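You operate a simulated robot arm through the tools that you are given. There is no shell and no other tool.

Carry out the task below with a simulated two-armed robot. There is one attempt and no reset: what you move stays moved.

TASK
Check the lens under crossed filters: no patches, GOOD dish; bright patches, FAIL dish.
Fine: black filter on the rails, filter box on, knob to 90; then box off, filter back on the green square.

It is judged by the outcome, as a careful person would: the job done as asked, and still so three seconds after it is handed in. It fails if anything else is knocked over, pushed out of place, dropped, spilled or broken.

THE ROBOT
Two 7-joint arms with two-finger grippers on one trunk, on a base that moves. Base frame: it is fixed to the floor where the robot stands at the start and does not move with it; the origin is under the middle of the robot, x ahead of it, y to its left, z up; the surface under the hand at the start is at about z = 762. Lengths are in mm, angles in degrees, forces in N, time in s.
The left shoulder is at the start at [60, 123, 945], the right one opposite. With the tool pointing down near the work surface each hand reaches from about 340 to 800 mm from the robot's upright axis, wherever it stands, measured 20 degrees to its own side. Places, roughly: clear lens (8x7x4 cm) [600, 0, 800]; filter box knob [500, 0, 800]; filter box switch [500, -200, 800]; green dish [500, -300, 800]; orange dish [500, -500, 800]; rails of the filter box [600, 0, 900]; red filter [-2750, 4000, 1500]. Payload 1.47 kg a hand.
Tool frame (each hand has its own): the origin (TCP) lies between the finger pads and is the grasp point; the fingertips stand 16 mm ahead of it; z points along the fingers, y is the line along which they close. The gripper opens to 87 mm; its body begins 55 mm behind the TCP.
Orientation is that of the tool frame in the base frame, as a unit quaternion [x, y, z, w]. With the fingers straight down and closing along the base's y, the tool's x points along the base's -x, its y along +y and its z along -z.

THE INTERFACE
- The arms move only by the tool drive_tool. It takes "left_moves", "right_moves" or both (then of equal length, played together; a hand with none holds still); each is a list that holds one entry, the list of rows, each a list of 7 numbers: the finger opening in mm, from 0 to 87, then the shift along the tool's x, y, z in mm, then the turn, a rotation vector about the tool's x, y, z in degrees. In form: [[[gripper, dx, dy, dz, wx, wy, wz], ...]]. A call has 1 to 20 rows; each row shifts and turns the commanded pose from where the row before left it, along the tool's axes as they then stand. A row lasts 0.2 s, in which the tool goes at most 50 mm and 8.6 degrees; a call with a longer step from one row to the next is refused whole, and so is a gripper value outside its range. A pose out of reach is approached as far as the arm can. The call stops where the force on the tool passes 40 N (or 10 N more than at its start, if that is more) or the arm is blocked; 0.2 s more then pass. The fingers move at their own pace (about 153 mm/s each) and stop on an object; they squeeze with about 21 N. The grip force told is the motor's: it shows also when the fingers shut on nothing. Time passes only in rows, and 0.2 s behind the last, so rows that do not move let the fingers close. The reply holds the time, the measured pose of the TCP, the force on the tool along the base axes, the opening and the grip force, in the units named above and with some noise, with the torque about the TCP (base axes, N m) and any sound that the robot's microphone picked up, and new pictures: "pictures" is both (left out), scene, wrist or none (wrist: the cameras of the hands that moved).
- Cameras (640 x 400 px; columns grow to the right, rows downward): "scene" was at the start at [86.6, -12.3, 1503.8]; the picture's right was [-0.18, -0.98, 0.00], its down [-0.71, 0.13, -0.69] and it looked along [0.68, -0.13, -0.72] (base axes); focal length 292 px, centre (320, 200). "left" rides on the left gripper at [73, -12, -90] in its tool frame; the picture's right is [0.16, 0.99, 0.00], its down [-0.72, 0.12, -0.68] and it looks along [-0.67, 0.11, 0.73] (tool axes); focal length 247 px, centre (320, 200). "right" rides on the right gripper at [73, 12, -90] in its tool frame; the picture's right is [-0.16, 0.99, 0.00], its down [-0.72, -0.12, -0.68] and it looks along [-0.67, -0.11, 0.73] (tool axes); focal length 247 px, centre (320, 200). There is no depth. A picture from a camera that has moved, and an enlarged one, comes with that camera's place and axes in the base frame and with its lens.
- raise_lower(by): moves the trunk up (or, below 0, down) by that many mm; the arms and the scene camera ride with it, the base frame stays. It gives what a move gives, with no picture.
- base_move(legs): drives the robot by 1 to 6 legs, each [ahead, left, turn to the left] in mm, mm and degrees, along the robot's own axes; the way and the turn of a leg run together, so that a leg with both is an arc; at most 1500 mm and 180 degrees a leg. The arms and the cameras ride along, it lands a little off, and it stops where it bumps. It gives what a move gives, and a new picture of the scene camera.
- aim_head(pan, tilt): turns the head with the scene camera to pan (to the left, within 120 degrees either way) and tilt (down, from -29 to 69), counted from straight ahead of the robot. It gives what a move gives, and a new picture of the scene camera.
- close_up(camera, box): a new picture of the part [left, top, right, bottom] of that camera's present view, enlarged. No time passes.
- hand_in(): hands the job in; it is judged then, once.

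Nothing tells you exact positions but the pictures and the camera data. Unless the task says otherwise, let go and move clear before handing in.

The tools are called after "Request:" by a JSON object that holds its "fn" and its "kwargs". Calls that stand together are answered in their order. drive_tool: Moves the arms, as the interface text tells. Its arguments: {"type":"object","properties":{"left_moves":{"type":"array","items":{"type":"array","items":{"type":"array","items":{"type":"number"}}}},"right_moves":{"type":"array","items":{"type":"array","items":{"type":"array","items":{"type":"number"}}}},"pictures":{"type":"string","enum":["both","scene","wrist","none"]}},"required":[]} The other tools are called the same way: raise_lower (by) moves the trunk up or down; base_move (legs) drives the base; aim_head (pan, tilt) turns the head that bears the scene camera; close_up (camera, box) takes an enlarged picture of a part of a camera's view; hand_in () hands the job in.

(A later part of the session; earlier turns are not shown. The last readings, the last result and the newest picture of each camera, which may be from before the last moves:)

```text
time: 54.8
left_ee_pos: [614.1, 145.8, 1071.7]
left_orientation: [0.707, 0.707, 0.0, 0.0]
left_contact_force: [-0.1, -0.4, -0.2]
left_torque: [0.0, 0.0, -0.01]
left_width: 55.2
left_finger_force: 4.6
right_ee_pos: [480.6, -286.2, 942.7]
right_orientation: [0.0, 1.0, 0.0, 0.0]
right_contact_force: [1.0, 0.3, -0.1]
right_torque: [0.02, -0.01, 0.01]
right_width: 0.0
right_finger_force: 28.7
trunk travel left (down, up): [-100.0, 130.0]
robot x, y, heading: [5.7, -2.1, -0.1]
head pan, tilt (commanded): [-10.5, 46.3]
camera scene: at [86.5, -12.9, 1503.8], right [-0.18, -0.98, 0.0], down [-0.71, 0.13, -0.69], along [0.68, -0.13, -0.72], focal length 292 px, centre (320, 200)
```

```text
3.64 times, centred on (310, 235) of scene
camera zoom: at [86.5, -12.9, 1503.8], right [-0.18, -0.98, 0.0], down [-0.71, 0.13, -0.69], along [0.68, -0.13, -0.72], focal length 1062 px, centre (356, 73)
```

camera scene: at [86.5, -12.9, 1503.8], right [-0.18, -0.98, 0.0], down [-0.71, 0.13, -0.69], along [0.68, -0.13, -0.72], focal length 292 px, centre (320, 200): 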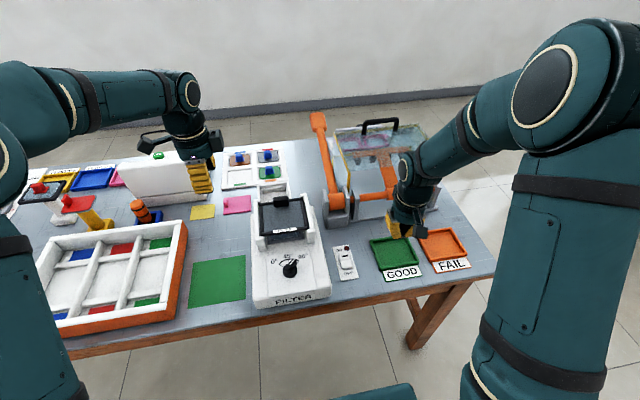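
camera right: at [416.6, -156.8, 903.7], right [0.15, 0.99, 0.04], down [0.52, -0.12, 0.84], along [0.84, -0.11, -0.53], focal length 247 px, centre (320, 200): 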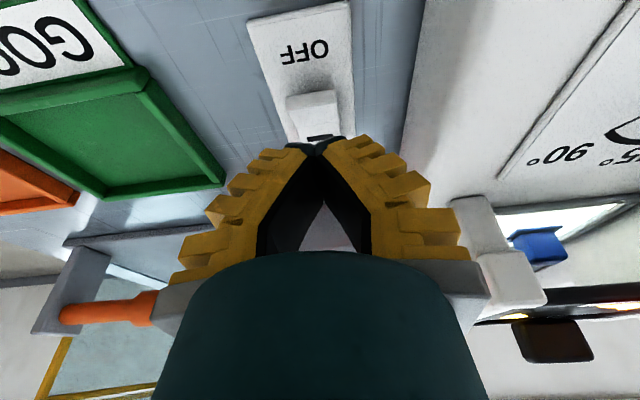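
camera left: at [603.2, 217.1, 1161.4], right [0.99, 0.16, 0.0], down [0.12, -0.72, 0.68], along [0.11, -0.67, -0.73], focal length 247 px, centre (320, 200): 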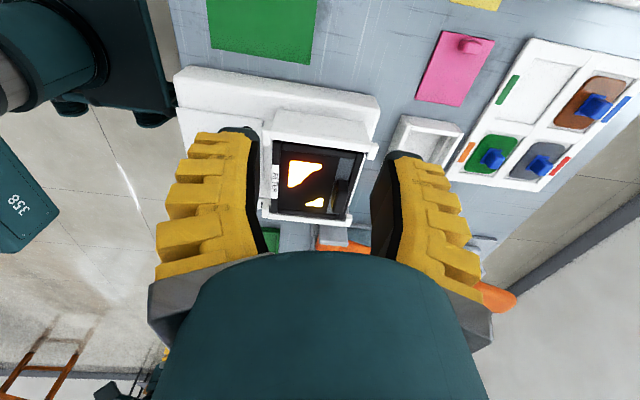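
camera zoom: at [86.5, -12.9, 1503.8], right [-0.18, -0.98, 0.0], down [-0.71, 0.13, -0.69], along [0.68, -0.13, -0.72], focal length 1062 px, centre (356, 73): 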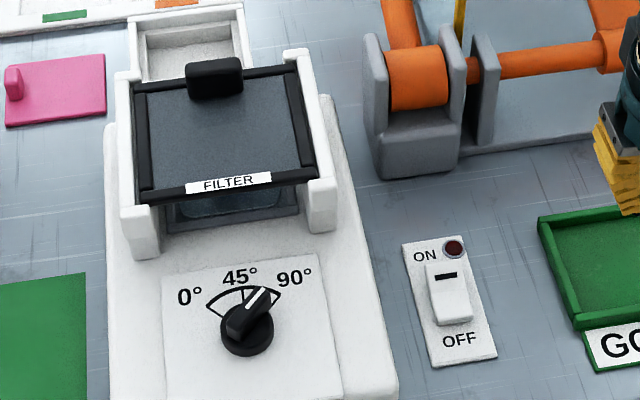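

The lamp is dark again. Now the left hand goes back over the filter's handle on the rails.

Request:
{"fn": "drive_tool", "kwargs": {"left_moves": [[[50, -19, 7, 0, 0, 0, 0], [50, -19, 7, 0, 0, 0, 0], [50, -19, 7, 0, 0, 0, 0], [50, -19, 7, 0, 0, 0, 0], [50, -19, 7, 0, 0, 0, 0], [50, -20, 7, 0, 0, 0, 0], [50, -20, 7, 0, 0, 0, 0], [50, -20, 6.2, 0, 0, 0, 0], [50, 0, 0, 30, 0, 0, 0], [50, 0, 0, 30, 0, 0, 0], [50, 0, 0, 30, 0, 0, 0], [50, 0, 0, 20, 0, 0, 0], [50, 0, 0, 0, 0, 0, 0]]], "pictures": "wrist"}}

Request:
{"fn": "close_up", "kwargs": {"camera": "left", "box": [200, 60, 440, 230]}}

Request:
{"fn": "close_up", "kwargs": {"camera": "scene", "box": [245, 180, 325, 250]}}

```text
time: 57.6
left_ee_pos: [668.7, -7.8, 962.1]
left_orientation: [0.708, 0.707, 0.0, 0.0]
left_contact_force: [0.4, -0.3, 0.5]
left_torque: [0.04, 0.0, -0.01]
left_width: 54.9
left_finger_force: 3.5
right_ee_pos: [481.8, -287.3, 942.9]
right_orientation: [0.001, 1.0, 0.0, 0.0]
right_contact_force: [0.6, 0.2, -0.1]
right_torque: [0.01, 0.0, 0.02]
right_width: 0.1
right_finger_force: 27.9
trunk travel left (down, up): [-100.0, 130.0]
robot x, y, heading: [2.7, 3.8, -0.1]
head pan, tilt (commanded): [-10.5, 46.3]
camera left: at [657.9, 63.2, 1050.8], right [0.99, 0.16, 0.0], down [0.12, -0.72, 0.68], along [0.11, -0.67, -0.73], focal length 247 px, centre (320, 200)
```

left: 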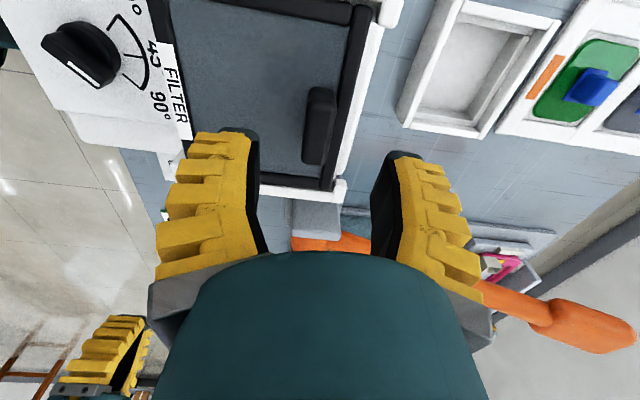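

```text
2.35 times, centred on (320, 145) of left
camera zoom: at [657.9, 63.2, 1050.8], right [0.99, 0.16, 0.0], down [0.12, -0.72, 0.68], along [0.11, -0.67, -0.73], focal length 581 px, centre (320, 329)
```

zoom: 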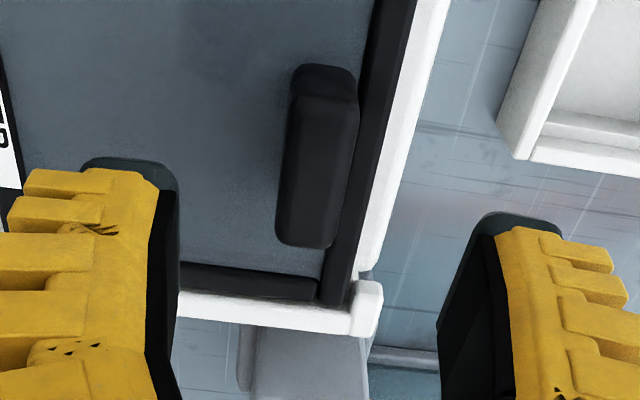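

```text
5.71 times, centred on (285, 215) of scene
camera zoom: at [86.5, -12.3, 1503.8], right [-0.18, -0.98, 0.0], down [-0.71, 0.13, -0.69], along [0.68, -0.13, -0.72], focal length 1669 px, centre (520, 114)
```

zoom: 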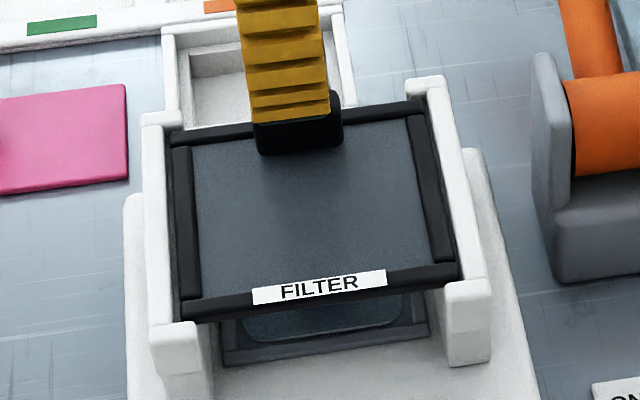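

The handle is at about (669, -9), right under the hand. Lowering and gripping.

Request:
{"fn": "drive_tool", "kwargs": {"left_moves": [[[50, -1, 0, 15, 0, 0, 0], [50, 0, 0, 15, 0, 0, 0], [50, 0, 0, 10, 0, 0, 0], [50, 0, 0, 6, 0, 0, 0], [50, 0, 0, 4, 0, 0, 0], [50, 0, 0, 0, 0, 0, 0], [30, 0, 0, 0, 0, 0, 0], [0, 0, 0, 0, 0, 0, 0], [0, 0, 0, 0, 0, 0, 0], [0, 0, 0, 0, 0, 0, 0]]], "pictures": "wrist"}}

Request:
{"fn": "close_up", "kwargs": {"camera": "scene", "box": [245, 180, 325, 250]}}

```text
time: 59.8
left_ee_pos: [669.6, -10.9, 913.9]
left_orientation: [0.707, 0.707, 0.0, 0.0]
left_contact_force: [2.8, 0.8, 4.8]
left_torque: [0.0, 0.02, 0.02]
left_width: 13.5
left_finger_force: 21.0
right_ee_pos: [480.4, -286.0, 943.4]
right_orientation: [0.001, 1.0, -0.001, 0.001]
right_contact_force: [0.5, -0.5, 0.4]
right_torque: [-0.01, 0.03, 0.0]
right_width: 0.0
right_finger_force: 27.9
trunk travel left (down, up): [-100.0, 130.0]
robot x, y, heading: [-6.6, -0.2, -0.1]
head pan, tilt (commanded): [-10.5, 46.3]
camera left: at [657.9, 61.2, 1002.7], right [0.99, 0.16, 0.0], down [0.12, -0.72, 0.68], along [0.11, -0.67, -0.73], focal length 247 px, centre (320, 200)
```

left: 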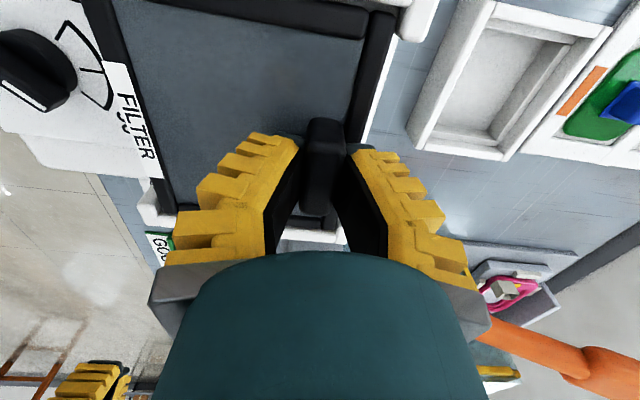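

```text
5.71 times, centred on (285, 215) of scene
camera zoom: at [86.3, -12.3, 1503.9], right [-0.18, -0.98, 0.0], down [-0.71, 0.13, -0.69], along [0.68, -0.13, -0.72], focal length 1669 px, centre (520, 114)
```

zoom: 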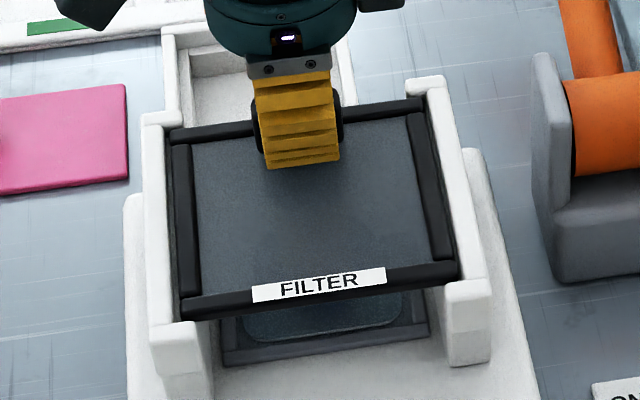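

Gripped again at 13.5 mm. Lifting straight out of the seat and carrying it back over the green square.

Request:
{"fn": "drive_tool", "kwargs": {"left_moves": [[[0, 0, 0, -4, 0, 0, 0], [0, 0, 0, -8, 0, 0, 0], [0, 0, 0, -12, 0, 0, 0], [0, 0, 0, -15, 0, 0, 0], [0, 0, 0, -15, 0, 0, 0], [0, 0, 0, 0, 0, 0, 0], [0, 20, -9.3, 0, 0, 0, 0], [0, 20, -9.3, 0, 0, 0, 0], [0, 20, -9.3, 0, 0, 0, 0], [0, 20, -9.3, 0, 0, 0, 0], [0, 20, -9.3, 0, 0, 0, 0], [0, 20, -9.4, 0, 0, 0, 0], [0, 20, -9.4, 0, 0, 0, 0], [0, 20, -9.4, 0, 0, 0, 0], [0, 20, -9.4, 0, 0, 0, 0], [0, 20, -9.4, 0, 0, 0, 0], [0, 0, 0, 0, 0, 0, 0]]], "pictures": "both"}}

Request:
{"fn": "close_up", "kwargs": {"camera": "scene", "box": [170, 190, 330, 310]}}

```text
time: 63.4
left_ee_pos: [576.8, 188.7, 967.6]
left_orientation: [0.707, 0.707, 0.0, 0.0]
left_contact_force: [0.1, -0.6, -1.4]
left_torque: [0.05, 0.0, 0.03]
left_width: 10.6
left_finger_force: 21.1
right_ee_pos: [481.4, -285.5, 942.8]
right_orientation: [0.001, 1.0, 0.0, 0.0]
right_contact_force: [-0.1, -0.1, -1.1]
right_torque: [0.01, 0.02, 0.02]
right_width: 0.0
right_finger_force: 27.8
trunk travel left (down, up): [-100.0, 130.0]
robot x, y, heading: [-1.7, -1.2, -0.2]
head pan, tilt (commanded): [-10.5, 46.3]
camera scene: at [86.9, -12.6, 1503.8], right [-0.18, -0.98, 0.0], down [-0.71, 0.13, -0.69], along [0.68, -0.13, -0.72], focal length 292 px, centre (320, 200)
camera left: at [565.7, 260.4, 1055.7], right [0.99, 0.16, 0.0], down [0.12, -0.72, 0.68], along [0.11, -0.67, -0.73], focal length 247 px, centre (320, 200)
```

scene: 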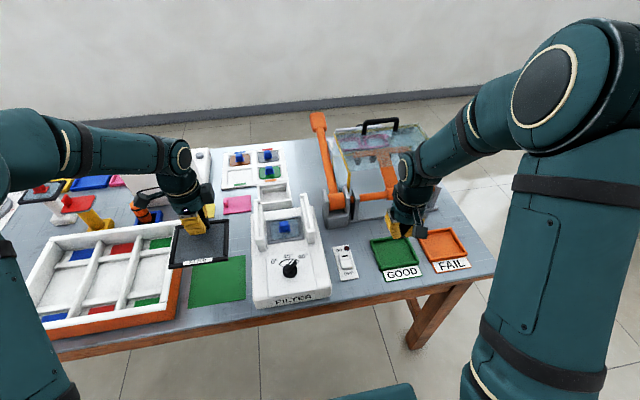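
left: 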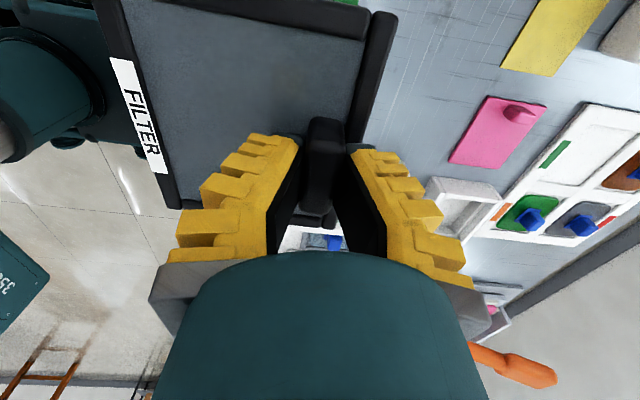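

```text
3.33 times, centred on (250, 250) of scene
camera zoom: at [86.9, -12.6, 1503.8], right [-0.18, -0.98, 0.0], down [-0.71, 0.13, -0.69], along [0.68, -0.13, -0.72], focal length 974 px, centre (553, 33)
```

zoom: 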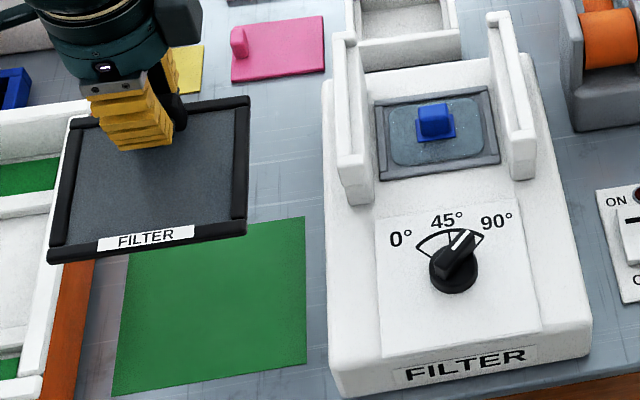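

The filter is level and roughly over the mat (mat centre about (532, 191)). Descending straight to just above it.

Request:
{"fn": "drive_tool", "kwargs": {"left_moves": [[[0, 1.5, 0.6, 20, 0, 0, 0], [0, 1.3, 0.6, 25, 0, 0, 0], [0, 0, 0, 25, 0, 0, 0], [0, 0, 0, 25, 0, 0, 0], [0, 0, 0, 25, 0, 0, 0], [0, 0, 0, 20, 0, 0, 0], [0, 0, 0, 15, 0, 0, 0], [0, 0, 0, 0, 0, 0, 0]]], "pictures": "wrist"}}

Request:
{"fn": "close_up", "kwargs": {"camera": "scene", "box": [180, 225, 260, 310]}}

```text
time: 65.2
left_ee_pos: [578.4, 192.7, 812.9]
left_orientation: [0.707, 0.708, 0.0, 0.001]
left_contact_force: [-0.3, -0.5, -1.6]
left_torque: [-0.02, -0.06, 0.0]
left_width: 10.9
left_finger_force: 21.6
right_ee_pos: [481.6, -286.7, 943.1]
right_orientation: [0.0, 1.0, 0.001, 0.0]
right_contact_force: [-0.2, 0.6, 1.0]
right_torque: [0.0, 0.01, 0.02]
right_width: 0.0
right_finger_force: 28.1
trunk travel left (down, up): [-100.0, 130.0]
robot x, y, heading: [3.2, -1.3, -0.0]
head pan, tilt (commanded): [-10.5, 46.3]
camera left: at [566.3, 264.2, 901.3], right [0.99, 0.16, 0.0], down [0.12, -0.72, 0.68], along [0.11, -0.67, -0.73], focal length 247 px, centre (320, 200)
```

left: 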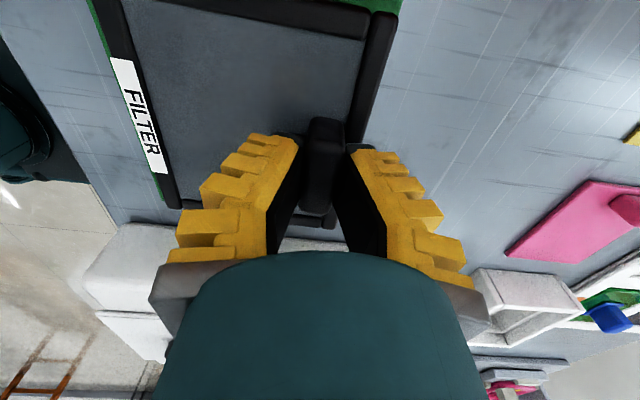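

```text
4.71 times, centred on (220, 268) of scene
camera zoom: at [86.5, -12.3, 1503.8], right [-0.18, -0.98, 0.0], down [-0.71, 0.13, -0.69], along [0.68, -0.13, -0.72], focal length 1375 px, centre (791, -118)
```

zoom: 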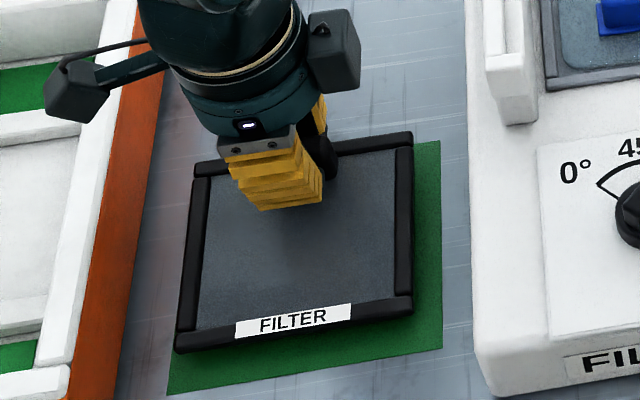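

The filter is about 4 mm too far ahead and 4 mm too far left of the mat's centre. I'll correct, level by 2° and lower.

Request:
{"fn": "drive_tool", "kwargs": {"left_moves": [[[0, -4, -4, 0, 0, 0, 0], [0, 0, 0, 5, 1.0, 0, 0], [0, 0, 0, 4, 1.0, 0, 0], [0, 0, 0, 3, 0, 0, 0], [0, 0, 0, 2, 0, 0, 0], [0, 0, 0, 0, 0, 0, 0]]], "pictures": "none"}}

Request:
{"fn": "close_up", "kwargs": {"camera": "scene", "box": [180, 225, 260, 310]}}

```text
time: 66.6
left_ee_pos: [571.5, 189.3, 798.3]
left_orientation: [0.707, 0.707, -0.012, -0.013]
left_contact_force: [1.1, 0.7, -0.5]
left_torque: [-0.03, -0.03, 0.01]
left_width: 11.1
left_finger_force: 21.1
right_ee_pos: [481.5, -285.4, 943.1]
right_orientation: [0.001, 1.0, 0.0, 0.0]
right_contact_force: [0.2, 0.1, 0.0]
right_torque: [-0.02, -0.01, 0.02]
right_width: 0.2
right_finger_force: 28.0
trunk travel left (down, up): [-100.0, 130.0]
robot x, y, heading: [-0.6, -0.3, -0.1]
head pan, tilt (commanded): [-10.5, 46.3]
```

```text
4.71 times, centred on (220, 268) of scene
camera zoom: at [86.7, -12.3, 1503.8], right [-0.18, -0.98, 0.0], down [-0.71, 0.13, -0.69], along [0.68, -0.13, -0.72], focal length 1375 px, centre (791, -118)
```

zoom: 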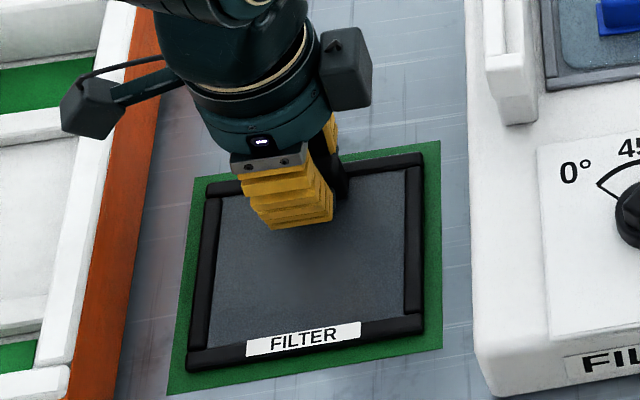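

Well centred on the mat. Lowering the last few millimetres.

Request:
{"fn": "drive_tool", "kwargs": {"left_moves": [[[0, 0, 0, 1.5, 0, 0, 0], [0, 0, 0, 1.5, 0, 0, 0], [0, 0, 0, 1, 0, 0, 0], [0, 0, 0, 0, 0, 0, 0]]], "pictures": "none"}}

Request:
{"fn": "close_up", "kwargs": {"camera": "scene", "box": [180, 225, 260, 310]}}

```text
time: 67.6
left_ee_pos: [572.7, 189.2, 796.1]
left_orientation: [0.707, 0.707, -0.012, -0.012]
left_contact_force: [2.8, 3.0, 8.1]
left_torque: [0.07, -0.05, 0.0]
left_width: 15.8
left_finger_force: 20.9
right_ee_pos: [480.9, -286.3, 944.8]
right_orientation: [0.001, 1.0, 0.0, 0.0]
right_contact_force: [-1.1, -0.1, 0.2]
right_torque: [0.0, 0.03, 0.0]
right_width: 0.0
right_finger_force: 28.4
trunk travel left (down, up): [-100.0, 130.0]
robot x, y, heading: [2.1, 2.2, -0.0]
head pan, tilt (commanded): [-10.5, 46.3]
```

```text
4.71 times, centred on (220, 268) of scene
camera zoom: at [86.1, -12.3, 1503.9], right [-0.18, -0.98, 0.0], down [-0.71, 0.13, -0.69], along [0.68, -0.13, -0.72], focal length 1375 px, centre (791, -118)
```

zoom: 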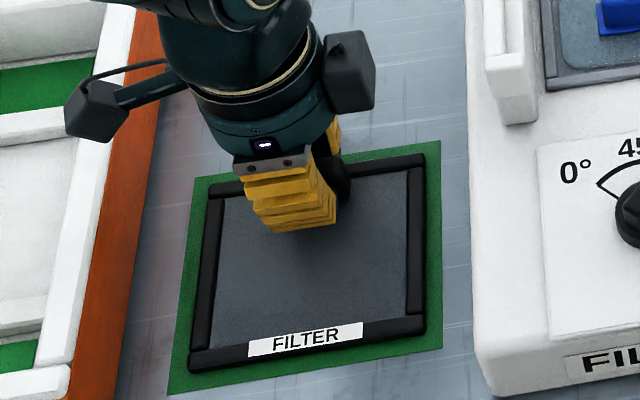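

Contact is made. A touch more levelling, then I release and rise.

Request:
{"fn": "drive_tool", "kwargs": {"left_moves": [[[0, 0, 0, 0.5, 0.8, 0, 0], [0, 0, 0, 0.5, 0, 0, 0], [0, 0, 0, 0, 0, 0, 0], [20, 0, 0, 0, 0, 0, 0], [30, 0, 0, 0, 0, 0, 0], [50, 0, 0, 0, 0, 0, 0], [50, 0, 0, 0, -1.4, 0, 0], [50, 0, 0, -3, -1.4, 0, 0], [50, 0, 0, -15, 0, 0, 0], [50, 0, 0, -25, 0, 0, 0], [50, 0, 0, -35, 0, 0, 0], [50, 0, 0, -45, 0, 0, 0], [50, 0, 0, -45, 0, 0, 0]]], "pictures": "scene"}}

Request:
{"fn": "close_up", "kwargs": {"camera": "scene", "box": [180, 225, 260, 310]}}

```text
time: 70.4
left_ee_pos: [572.5, 185.6, 963.8]
left_orientation: [0.707, 0.707, 0.0, 0.0]
left_contact_force: [0.6, 0.2, -0.6]
left_torque: [-0.05, 0.02, -0.02]
left_width: 55.3
left_finger_force: 4.4
right_ee_pos: [480.4, -285.1, 943.5]
right_orientation: [0.001, 1.0, 0.001, 0.0]
right_contact_force: [0.5, 0.3, -1.1]
right_torque: [0.02, 0.0, -0.02]
right_width: 0.1
right_finger_force: 27.6
trunk travel left (down, up): [-100.0, 130.0]
robot x, y, heading: [-1.5, -1.2, 0.0]
head pan, tilt (commanded): [-10.5, 46.3]
camera scene: at [85.7, -12.5, 1503.9], right [-0.18, -0.98, 0.0], down [-0.71, 0.13, -0.69], along [0.68, -0.13, -0.72], focal length 292 px, centre (320, 200)
```

scene: 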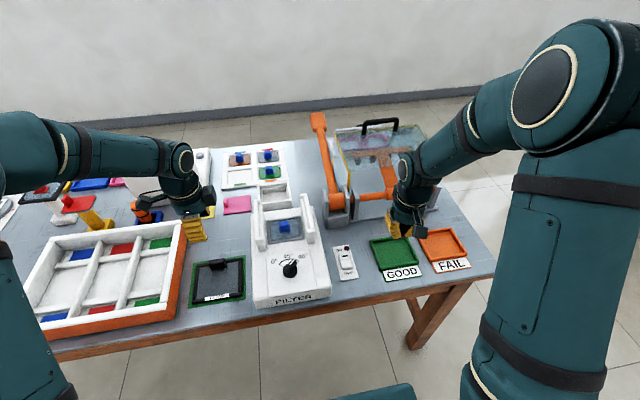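

```text
4.71 times, centred on (220, 268) of scene
camera zoom: at [85.7, -12.5, 1503.9], right [-0.18, -0.98, 0.0], down [-0.71, 0.13, -0.69], along [0.68, -0.13, -0.72], focal length 1375 px, centre (791, -118)
```

zoom: 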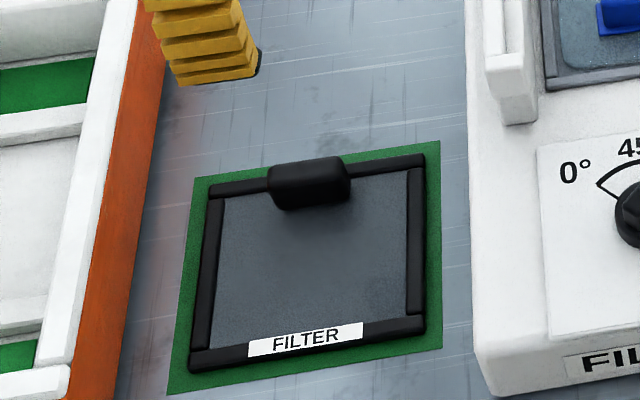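

The filter is back on the green square. Now the lens: I'll move the left hand aside and bring the right hand over the box for a closer look at the blue handle.

Request:
{"fn": "drive_tool", "kwargs": {"left_moves": [[[50, 15, -10, -15, 0, 0, 0], [50, 15, -10, -15, 0, 0, 0], [50, 15, -10, -15, 0, 0, 0], [50, 15, -10, -15, 0, 0, 0], [50, 15, -10, -15, 0, 0, 0], [50, 15, -10, 0, 0, 0, 0], [50, 0, 0, 0, 0, 0, 0], [50, 0, 0, 0, 0, 0, 0], [50, 0, 0, 0, 0, 0, 0], [50, 0, 0, 0, 0, 0, 0], [50, 0, 0, 0, 0, 0, 0]]], "right_moves": [[[40, 0, 0, -30, 0, 0, 0], [40, 0, 0, -30, 0, 0, 0], [40, 0, 30, 0, 0, 0, 0], [40, 0, 30, 0, 0, 0, 0], [40, 0, 30, 0, 0, 0, 0], [40, 0, 30, 0, 0, 0, 0], [40, 0, 40, 0, 0, 0, 0], [40, 0, 40, 0, 0, 0, 0], [40, 0, 40, 0, 0, 0, 0], [40, -30, 30, 0, 0, 0, 0], [40, -30, 9, 20, 0, 0, 0]]], "pictures": "wrist"}}

Request:
{"fn": "close_up", "kwargs": {"camera": "right", "box": [230, 40, 430, 190]}}

Request:
{"fn": "close_up", "kwargs": {"camera": "left", "box": [200, 100, 440, 260]}}

```text
time: 72.8
left_ee_pos: [513.3, 278.9, 1036.4]
left_orientation: [0.708, 0.706, 0.001, 0.0]
left_contact_force: [0.3, 0.7, 0.4]
left_torque: [0.01, 0.01, -0.01]
left_width: 55.1
left_finger_force: 3.4
right_ee_pos: [542.3, -8.4, 979.3]
right_orientation: [0.002, 1.0, 0.0, -0.001]
right_contact_force: [-0.2, -0.4, -1.4]
right_torque: [0.01, 0.05, 0.01]
right_width: 45.8
right_finger_force: 4.1
trunk travel left (down, up): [-100.0, 130.0]
robot x, y, heading: [-1.5, 1.2, -0.1]
head pan, tilt (commanded): [-10.5, 46.3]
camera right: at [468.1, 3.5, 1068.3], right [0.16, 0.99, 0.0], down [0.72, -0.12, 0.68], along [0.67, -0.11, -0.73], focal length 247 px, centre (320, 200)
camera left: at [502.2, 349.0, 1125.0], right [0.99, 0.16, 0.0], down [0.12, -0.72, 0.68], along [0.11, -0.67, -0.73], focal length 247 px, centre (320, 200)
```

right: 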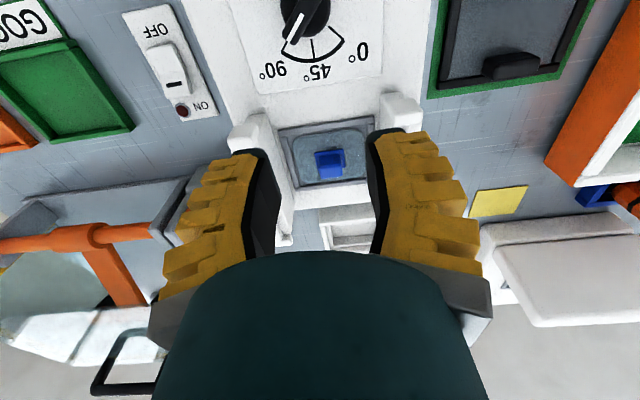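
left: 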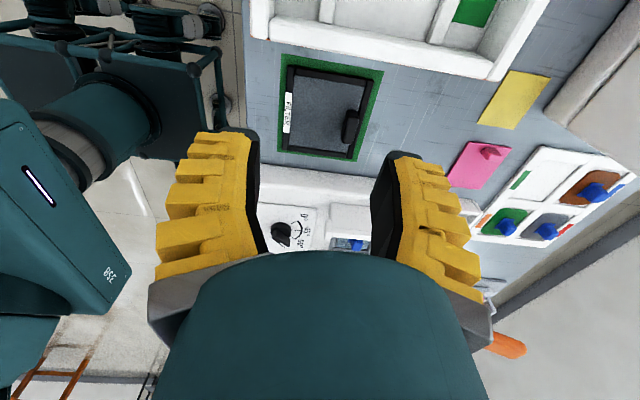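

```text
2.67 times, centred on (330, 115) of right
camera zoom: at [468.1, 3.5, 1068.3], right [0.16, 0.99, 0.0], down [0.72, -0.12, 0.68], along [0.67, -0.11, -0.73], focal length 659 px, centre (293, 427)
```

zoom: 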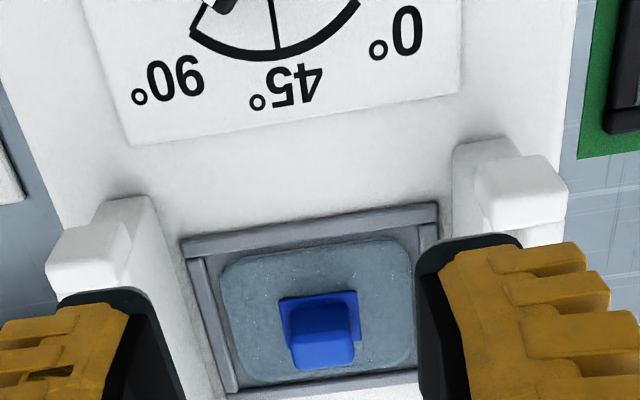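

```text
2.50 times, centred on (320, 180) of left
camera zoom: at [502.2, 349.0, 1125.0], right [0.99, 0.16, 0.0], down [0.12, -0.72, 0.68], along [0.11, -0.67, -0.73], focal length 617 px, centre (320, 250)
```

zoom: 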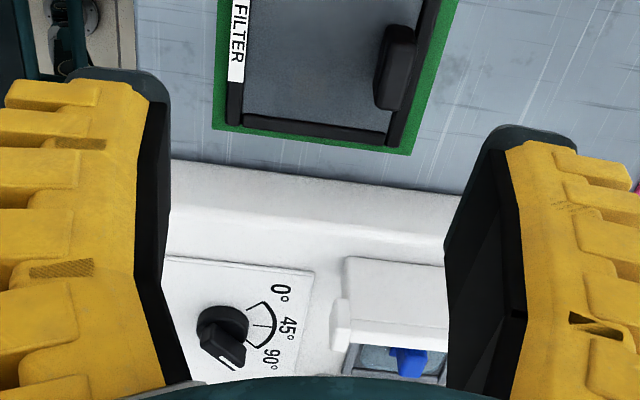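

Request:
{"fn": "close_up", "kwargs": {"camera": "right", "box": [300, 130, 370, 190]}}

Request:
{"fn": "close_up", "kwargs": {"camera": "scene", "box": [385, 225, 485, 280]}}

```text
6.67 times, centred on (335, 160) of right
camera zoom: at [468.1, 3.5, 1068.3], right [0.16, 0.99, 0.0], down [0.72, -0.12, 0.68], along [0.67, -0.11, -0.73], focal length 1646 px, centre (220, 467)
```

zoom: 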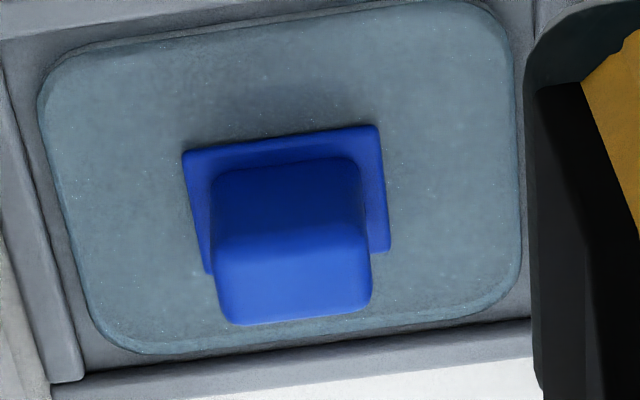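

```text
6.40 times, centred on (435, 252) of scene
camera zoom: at [87.4, -12.4, 1503.7], right [-0.18, -0.98, 0.0], down [-0.71, 0.13, -0.69], along [0.68, -0.13, -0.72], focal length 1870 px, centre (-416, -136)
```

zoom: 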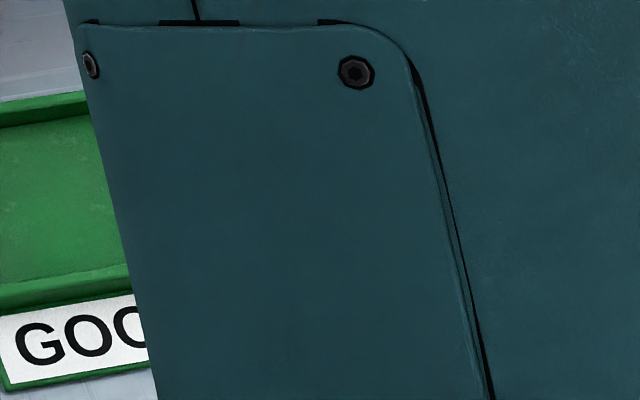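

The lens handle is about 24 × 17 mm, centred near (627, -10) with its top at about z = 853. I'll move over it and turn the hand 90° so the fingers close along x, clear of the rails.

Request:
{"fn": "drive_tool", "kwargs": {"right_moves": [[[45, -28, -0.5, 0, 0, 0, 0], [45, -28, -0.5, 0, 0, 0, 0], [45, -28, -0.5, 0, 0, 0, 0], [45, 0, 0, 0, 0, 0, -7.5], [45, 0, 0, 0, 0, 0, -7.5], [45, 0, 0, 0, 0, 0, -7.5], [45, 0, 0, 0, 0, 0, -7.5], [45, 0, 0, 0, 0, 0, -7.5], [45, 0, 0, 0, 0, 0, -7.5], [45, 0, 0, 0, 0, 0, -7.5], [45, 0, 0, 0, 0, 0, -7.5], [45, 0, 0, 0, 0, 0, -7.5], [45, 0, 0, 0, 0, 0, -7.5], [45, 0, 0, 0, 0, 0, -7.5], [45, 0, 0, 0, 0, 0, -7.5], [45, 0, 0, 20, 0, 0, 0], [45, 0, 0, 20, 0, 0, 0], [45, 0, 0, 0, 0, 0, 0]]], "pictures": "both"}}

Request:
{"fn": "close_up", "kwargs": {"camera": "right", "box": [220, 60, 420, 200]}}

Request:
{"fn": "close_up", "kwargs": {"camera": "scene", "box": [245, 180, 325, 250]}}

```text
time: 76.6
left_ee_pos: [513.6, 278.1, 1036.7]
left_orientation: [0.707, 0.707, 0.001, 0.0]
left_contact_force: [-0.3, 0.0, 0.5]
left_torque: [0.01, -0.01, 0.02]
left_width: 55.1
left_finger_force: 4.1
right_ee_pos: [626.9, -10.6, 940.5]
right_orientation: [-0.707, 0.707, 0.0, -0.001]
right_contact_force: [-0.5, 0.3, 0.2]
right_torque: [-0.01, -0.03, -0.03]
right_width: 50.5
right_finger_force: 3.9
trunk travel left (down, up): [-100.0, 130.0]
robot x, y, heading: [4.3, 1.0, 0.0]
head pan, tilt (commanded): [-10.5, 46.3]
camera scene: at [86.4, -12.4, 1503.8], right [-0.18, -0.98, 0.0], down [-0.71, 0.13, -0.69], along [0.68, -0.13, -0.72], focal length 292 px, centre (320, 200)
camera right: at [614.0, -84.5, 1030.2], right [-0.99, 0.16, 0.0], down [0.12, 0.72, 0.68], along [0.11, 0.67, -0.73], focal length 247 px, centre (320, 200)
```

scene: 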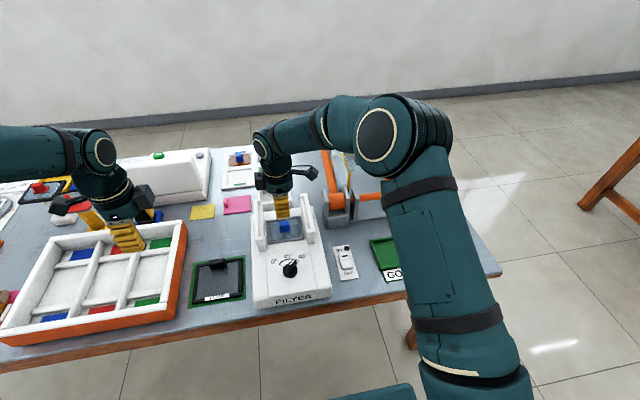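
right: 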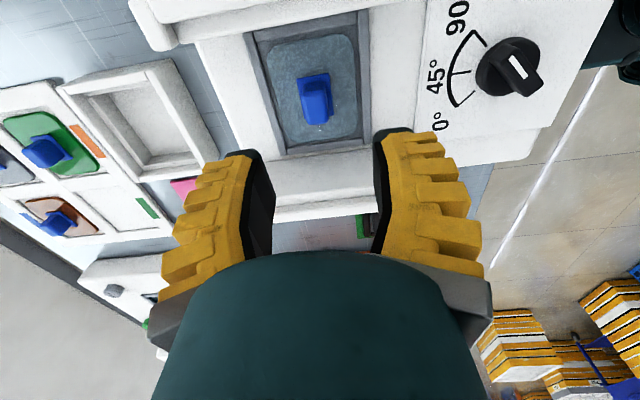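

```text
2.86 times, centred on (320, 130) of right
camera zoom: at [614.0, -84.5, 1030.2], right [-0.99, 0.16, 0.0], down [0.12, 0.72, 0.68], along [0.11, 0.67, -0.73], focal length 706 px, centre (320, 400)
```

zoom: 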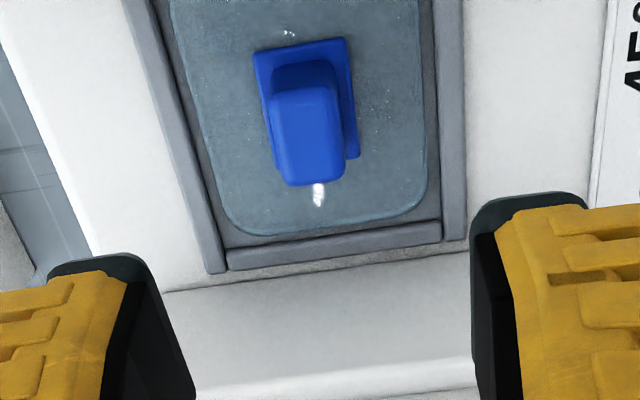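

```text
5.71 times, centred on (285, 215) of scene
camera zoom: at [86.4, -12.4, 1503.8], right [-0.18, -0.98, 0.0], down [-0.71, 0.13, -0.69], along [0.68, -0.13, -0.72], focal length 1669 px, centre (520, 114)
```

zoom: 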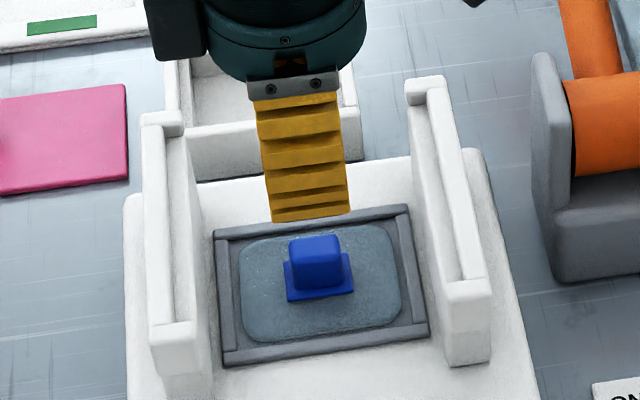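

Aligned within about 1 mm. Descending part-way and checking.

Request:
{"fn": "drive_tool", "kwargs": {"right_moves": [[[45, 0.5, -1, 20, 0, 0, 0], [45, 0, 0, 20, 0, 0, 0], [45, 0, 0, 15, 0, 0, 0], [45, 0, 0, 10, 0, 0, 0], [45, 0, 0, 0, 0, 0, 0]]], "pictures": "wrist"}}

Request:
{"fn": "close_up", "kwargs": {"camera": "right", "box": [220, 80, 420, 220]}}

Request:
{"fn": "close_up", "kwargs": {"camera": "scene", "box": [245, 180, 325, 250]}}

```text
time: 77.8
left_ee_pos: [512.7, 277.6, 1037.2]
left_orientation: [0.707, 0.707, 0.0, 0.0]
left_contact_force: [0.0, 0.1, 0.7]
left_torque: [0.02, 0.01, 0.01]
left_width: 55.3
left_finger_force: 3.7
right_ee_pos: [627.2, -11.4, 874.2]
right_orientation: [-0.706, 0.708, 0.0, 0.0]
right_contact_force: [0.4, 0.3, -0.5]
right_torque: [0.01, 0.03, -0.02]
right_width: 50.7
right_finger_force: 4.0
trunk travel left (down, up): [-100.0, 130.0]
robot x, y, heading: [-0.4, 0.4, -0.1]
head pan, tilt (commanded): [-10.5, 46.3]
camera right: at [614.4, -84.0, 964.4], right [-0.99, 0.16, 0.0], down [0.12, 0.72, 0.68], along [0.11, 0.67, -0.73], focal length 247 px, centre (320, 200)
```

right: 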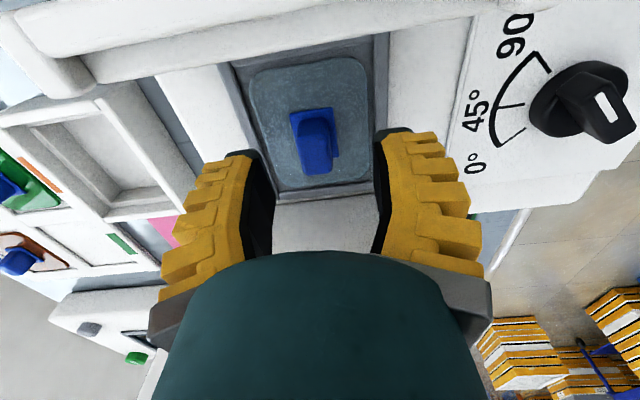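

```text
2.86 times, centred on (320, 150) of right
camera zoom: at [614.4, -84.0, 964.4], right [-0.99, 0.16, 0.0], down [0.12, 0.72, 0.68], along [0.11, 0.67, -0.73], focal length 706 px, centre (320, 343)
```

zoom: 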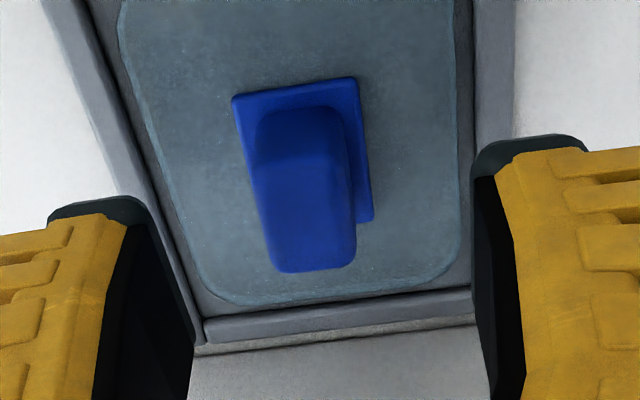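

```text
5.71 times, centred on (285, 215) of scene
camera zoom: at [86.5, -12.4, 1503.8], right [-0.18, -0.98, 0.0], down [-0.71, 0.13, -0.69], along [0.68, -0.13, -0.72], focal length 1669 px, centre (520, 114)
```

zoom: 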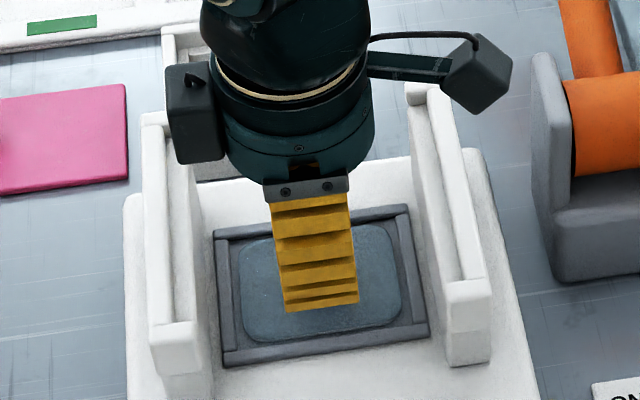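

Clearances to the rails look fine. Lowering the last 21 mm and closing on the handle.

Request:
{"fn": "drive_tool", "kwargs": {"right_moves": [[[45, 0.5, 0, 8, 0, 0, 0], [45, 0, 0, 7, 0, 0, 0], [45, 0, 0, 5, 0, 0, 0], [45, 0, 0, 0, 0, 0, 0]]], "pictures": "wrist"}}

Request:
{"fn": "close_up", "kwargs": {"camera": "right", "box": [220, 80, 420, 220]}}

Request:
{"fn": "close_up", "kwargs": {"camera": "scene", "box": [245, 180, 325, 250]}}

```text
time: 78.8
left_ee_pos: [513.6, 277.9, 1036.5]
left_orientation: [0.706, 0.708, 0.0, 0.0]
left_contact_force: [-0.5, 0.2, -0.5]
left_torque: [0.0, -0.01, -0.04]
left_width: 55.2
left_finger_force: 4.1
right_ee_pos: [627.2, -12.1, 854.1]
right_orientation: [-0.707, 0.708, 0.0, 0.0]
right_contact_force: [0.1, -0.6, -0.2]
right_torque: [-0.01, 0.0, 0.0]
right_width: 50.6
right_finger_force: 3.9
trunk travel left (down, up): [-100.0, 130.0]
robot x, y, heading: [-0.1, -1.9, -0.1]
head pan, tilt (commanded): [-10.5, 46.3]
camera right: at [615.5, -84.9, 943.3], right [-0.99, 0.16, 0.0], down [0.12, 0.72, 0.68], along [0.11, 0.67, -0.73], focal length 247 px, centre (320, 200)
```

right: 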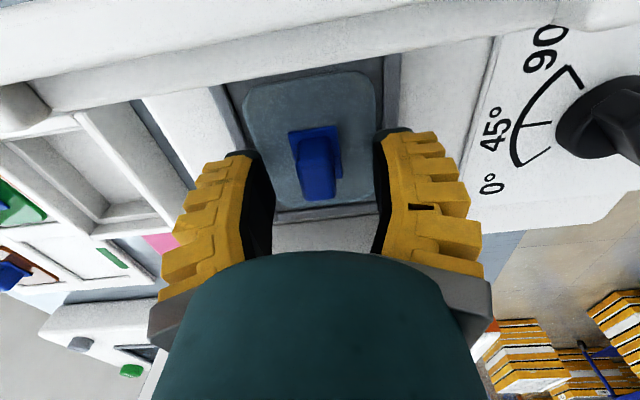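

```text
2.86 times, centred on (320, 150) of right
camera zoom: at [615.5, -84.9, 943.3], right [-0.99, 0.16, 0.0], down [0.12, 0.72, 0.68], along [0.11, 0.67, -0.73], focal length 706 px, centre (320, 343)
```

zoom: 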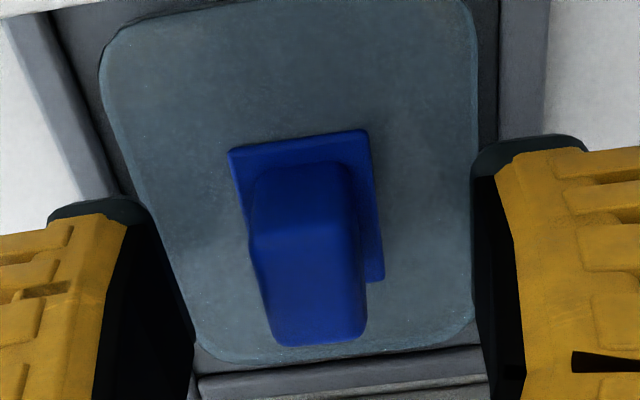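

```text
5.71 times, centred on (285, 215) of scene
camera zoom: at [86.5, -12.3, 1503.8], right [-0.18, -0.98, 0.0], down [-0.71, 0.13, -0.69], along [0.68, -0.13, -0.72], focal length 1669 px, centre (520, 114)
```

zoom: 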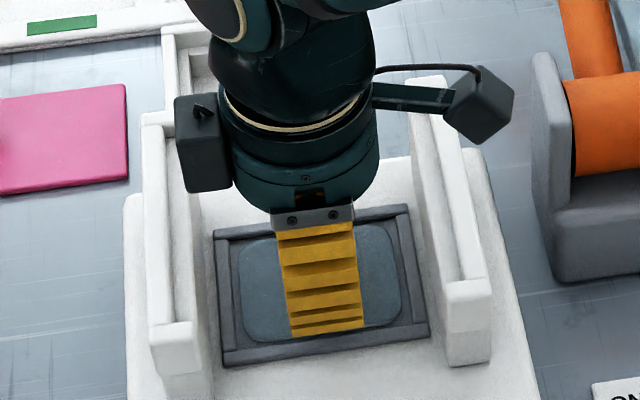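

Request:
{"fn": "drive_tool", "kwargs": {"right_moves": [[[45, 0, -1, 2, 0, 0, 0], [45, 0, 0, 0, 0, 0, 0], [30, 0, 0, 0, 0, 0, 0], [0, 0, 0, 0, 0, 0, 0], [0, 0, 0, 0, 0, 0, 0], [0, 0, 0, 0, 0, 0, 0]]], "pictures": "wrist"}}

Request:
{"fn": "close_up", "kwargs": {"camera": "right", "box": [220, 80, 420, 220]}}

```text
time: 80.2
left_ee_pos: [512.8, 277.3, 1037.8]
left_orientation: [0.707, 0.707, 0.0, 0.0]
left_contact_force: [-0.3, -0.3, 0.5]
left_torque: [0.0, 0.04, -0.02]
left_width: 55.1
left_finger_force: 4.1
right_ee_pos: [627.4, -11.2, 852.2]
right_orientation: [-0.707, 0.707, -0.001, 0.0]
right_contact_force: [0.4, -0.4, 3.8]
right_torque: [0.02, 0.02, -0.01]
right_width: 13.1
right_finger_force: 21.0
trunk travel left (down, up): [-100.0, 130.0]
robot x, y, heading: [-2.4, 1.7, -0.0]
head pan, tilt (commanded): [-10.5, 46.3]
camera right: at [615.6, -85.2, 942.2], right [-0.99, 0.16, 0.0], down [0.12, 0.72, 0.68], along [0.11, 0.67, -0.73], focal length 247 px, centre (320, 200)
```

right: 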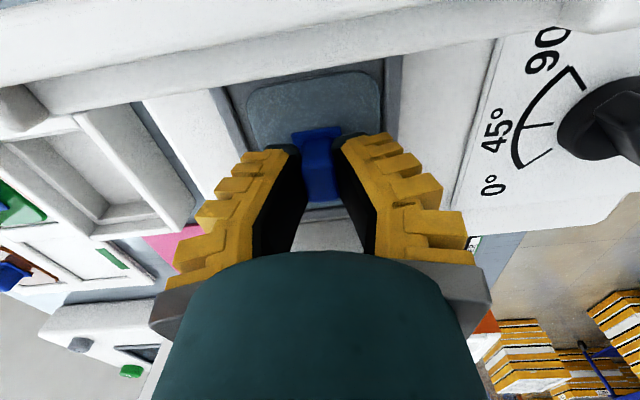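

```text
2.86 times, centred on (320, 150) of right
camera zoom: at [615.6, -85.2, 942.2], right [-0.99, 0.16, 0.0], down [0.12, 0.72, 0.68], along [0.11, 0.67, -0.73], focal length 706 px, centre (320, 343)
```

zoom: 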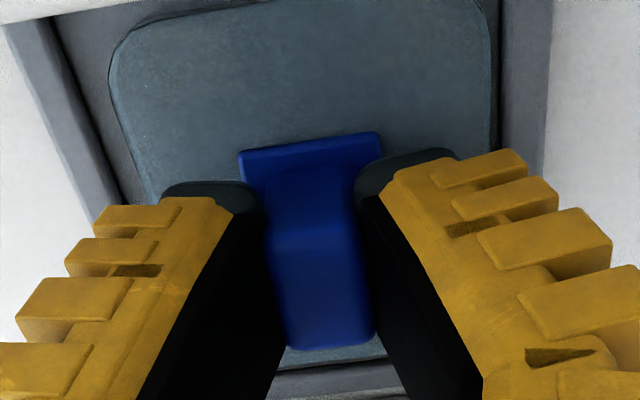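

The handle is gripped at 13 mm with 21 N. Lifting the lens straight out of its frame.

Request:
{"fn": "drive_tool", "kwargs": {"right_moves": [[[0, 0, 0, -3, 0, 0, 0], [0, 0, 0, -6, 0, 0, 0], [0, 0, 0, -10, 0, 0, 0], [0, 0, 0, -15, 0, 0, 0], [0, 0, 0, -20, 0, 0, 0], [0, 0, 0, -20, 0, 0, 0], [0, 0, 0, -20, 0, 0, 0], [0, 0, 0, -20, 0, 0, 0], [0, 0, 0, 0, 0, 0, 0]]], "pictures": "both"}}

Request:
{"fn": "close_up", "kwargs": {"camera": "scene", "box": [245, 170, 335, 250]}}

```text
time: 82.2
left_ee_pos: [513.8, 277.1, 1037.1]
left_orientation: [0.707, 0.707, 0.0, 0.0]
left_contact_force: [-0.3, 0.3, -0.5]
left_torque: [-0.02, -0.01, -0.01]
left_width: 55.0
left_finger_force: 4.1
right_ee_pos: [628.0, -10.7, 966.5]
right_orientation: [-0.707, 0.708, 0.0, -0.001]
right_contact_force: [0.7, -0.4, 0.4]
right_torque: [0.0, 0.04, 0.03]
right_width: 10.8
right_finger_force: 21.2
trunk travel left (down, up): [-100.0, 130.0]
robot x, y, heading: [3.0, -1.9, -0.1]
head pan, tilt (commanded): [-10.5, 46.3]
camera scene: at [86.9, -12.3, 1503.8], right [-0.18, -0.98, 0.0], down [-0.71, 0.13, -0.69], along [0.68, -0.13, -0.72], focal length 292 px, centre (320, 200)
camera right: at [616.1, -84.4, 1055.8], right [-0.99, 0.16, 0.0], down [0.12, 0.72, 0.68], along [0.11, 0.67, -0.73], focal length 247 px, centre (320, 200)
```

scene: 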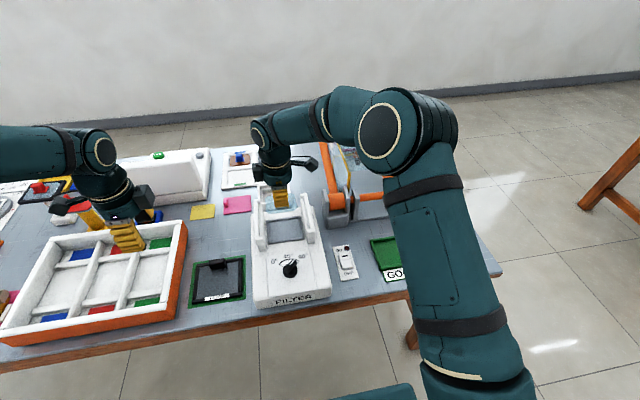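
right: 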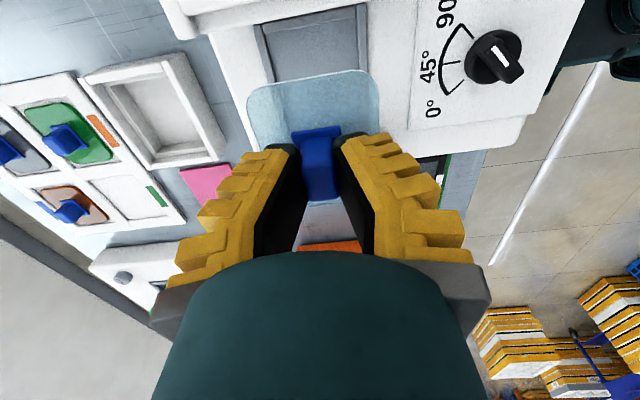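

```text
5.00 times, centred on (290, 210) of scene
camera zoom: at [86.9, -12.3, 1503.8], right [-0.18, -0.98, 0.0], down [-0.71, 0.13, -0.69], along [0.68, -0.13, -0.72], focal length 1461 px, centre (470, 150)
```

zoom: 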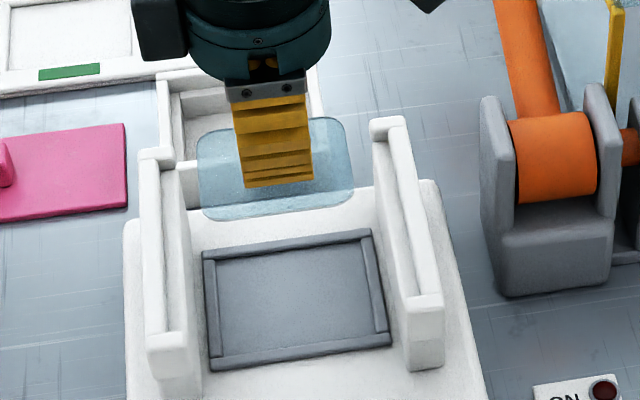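

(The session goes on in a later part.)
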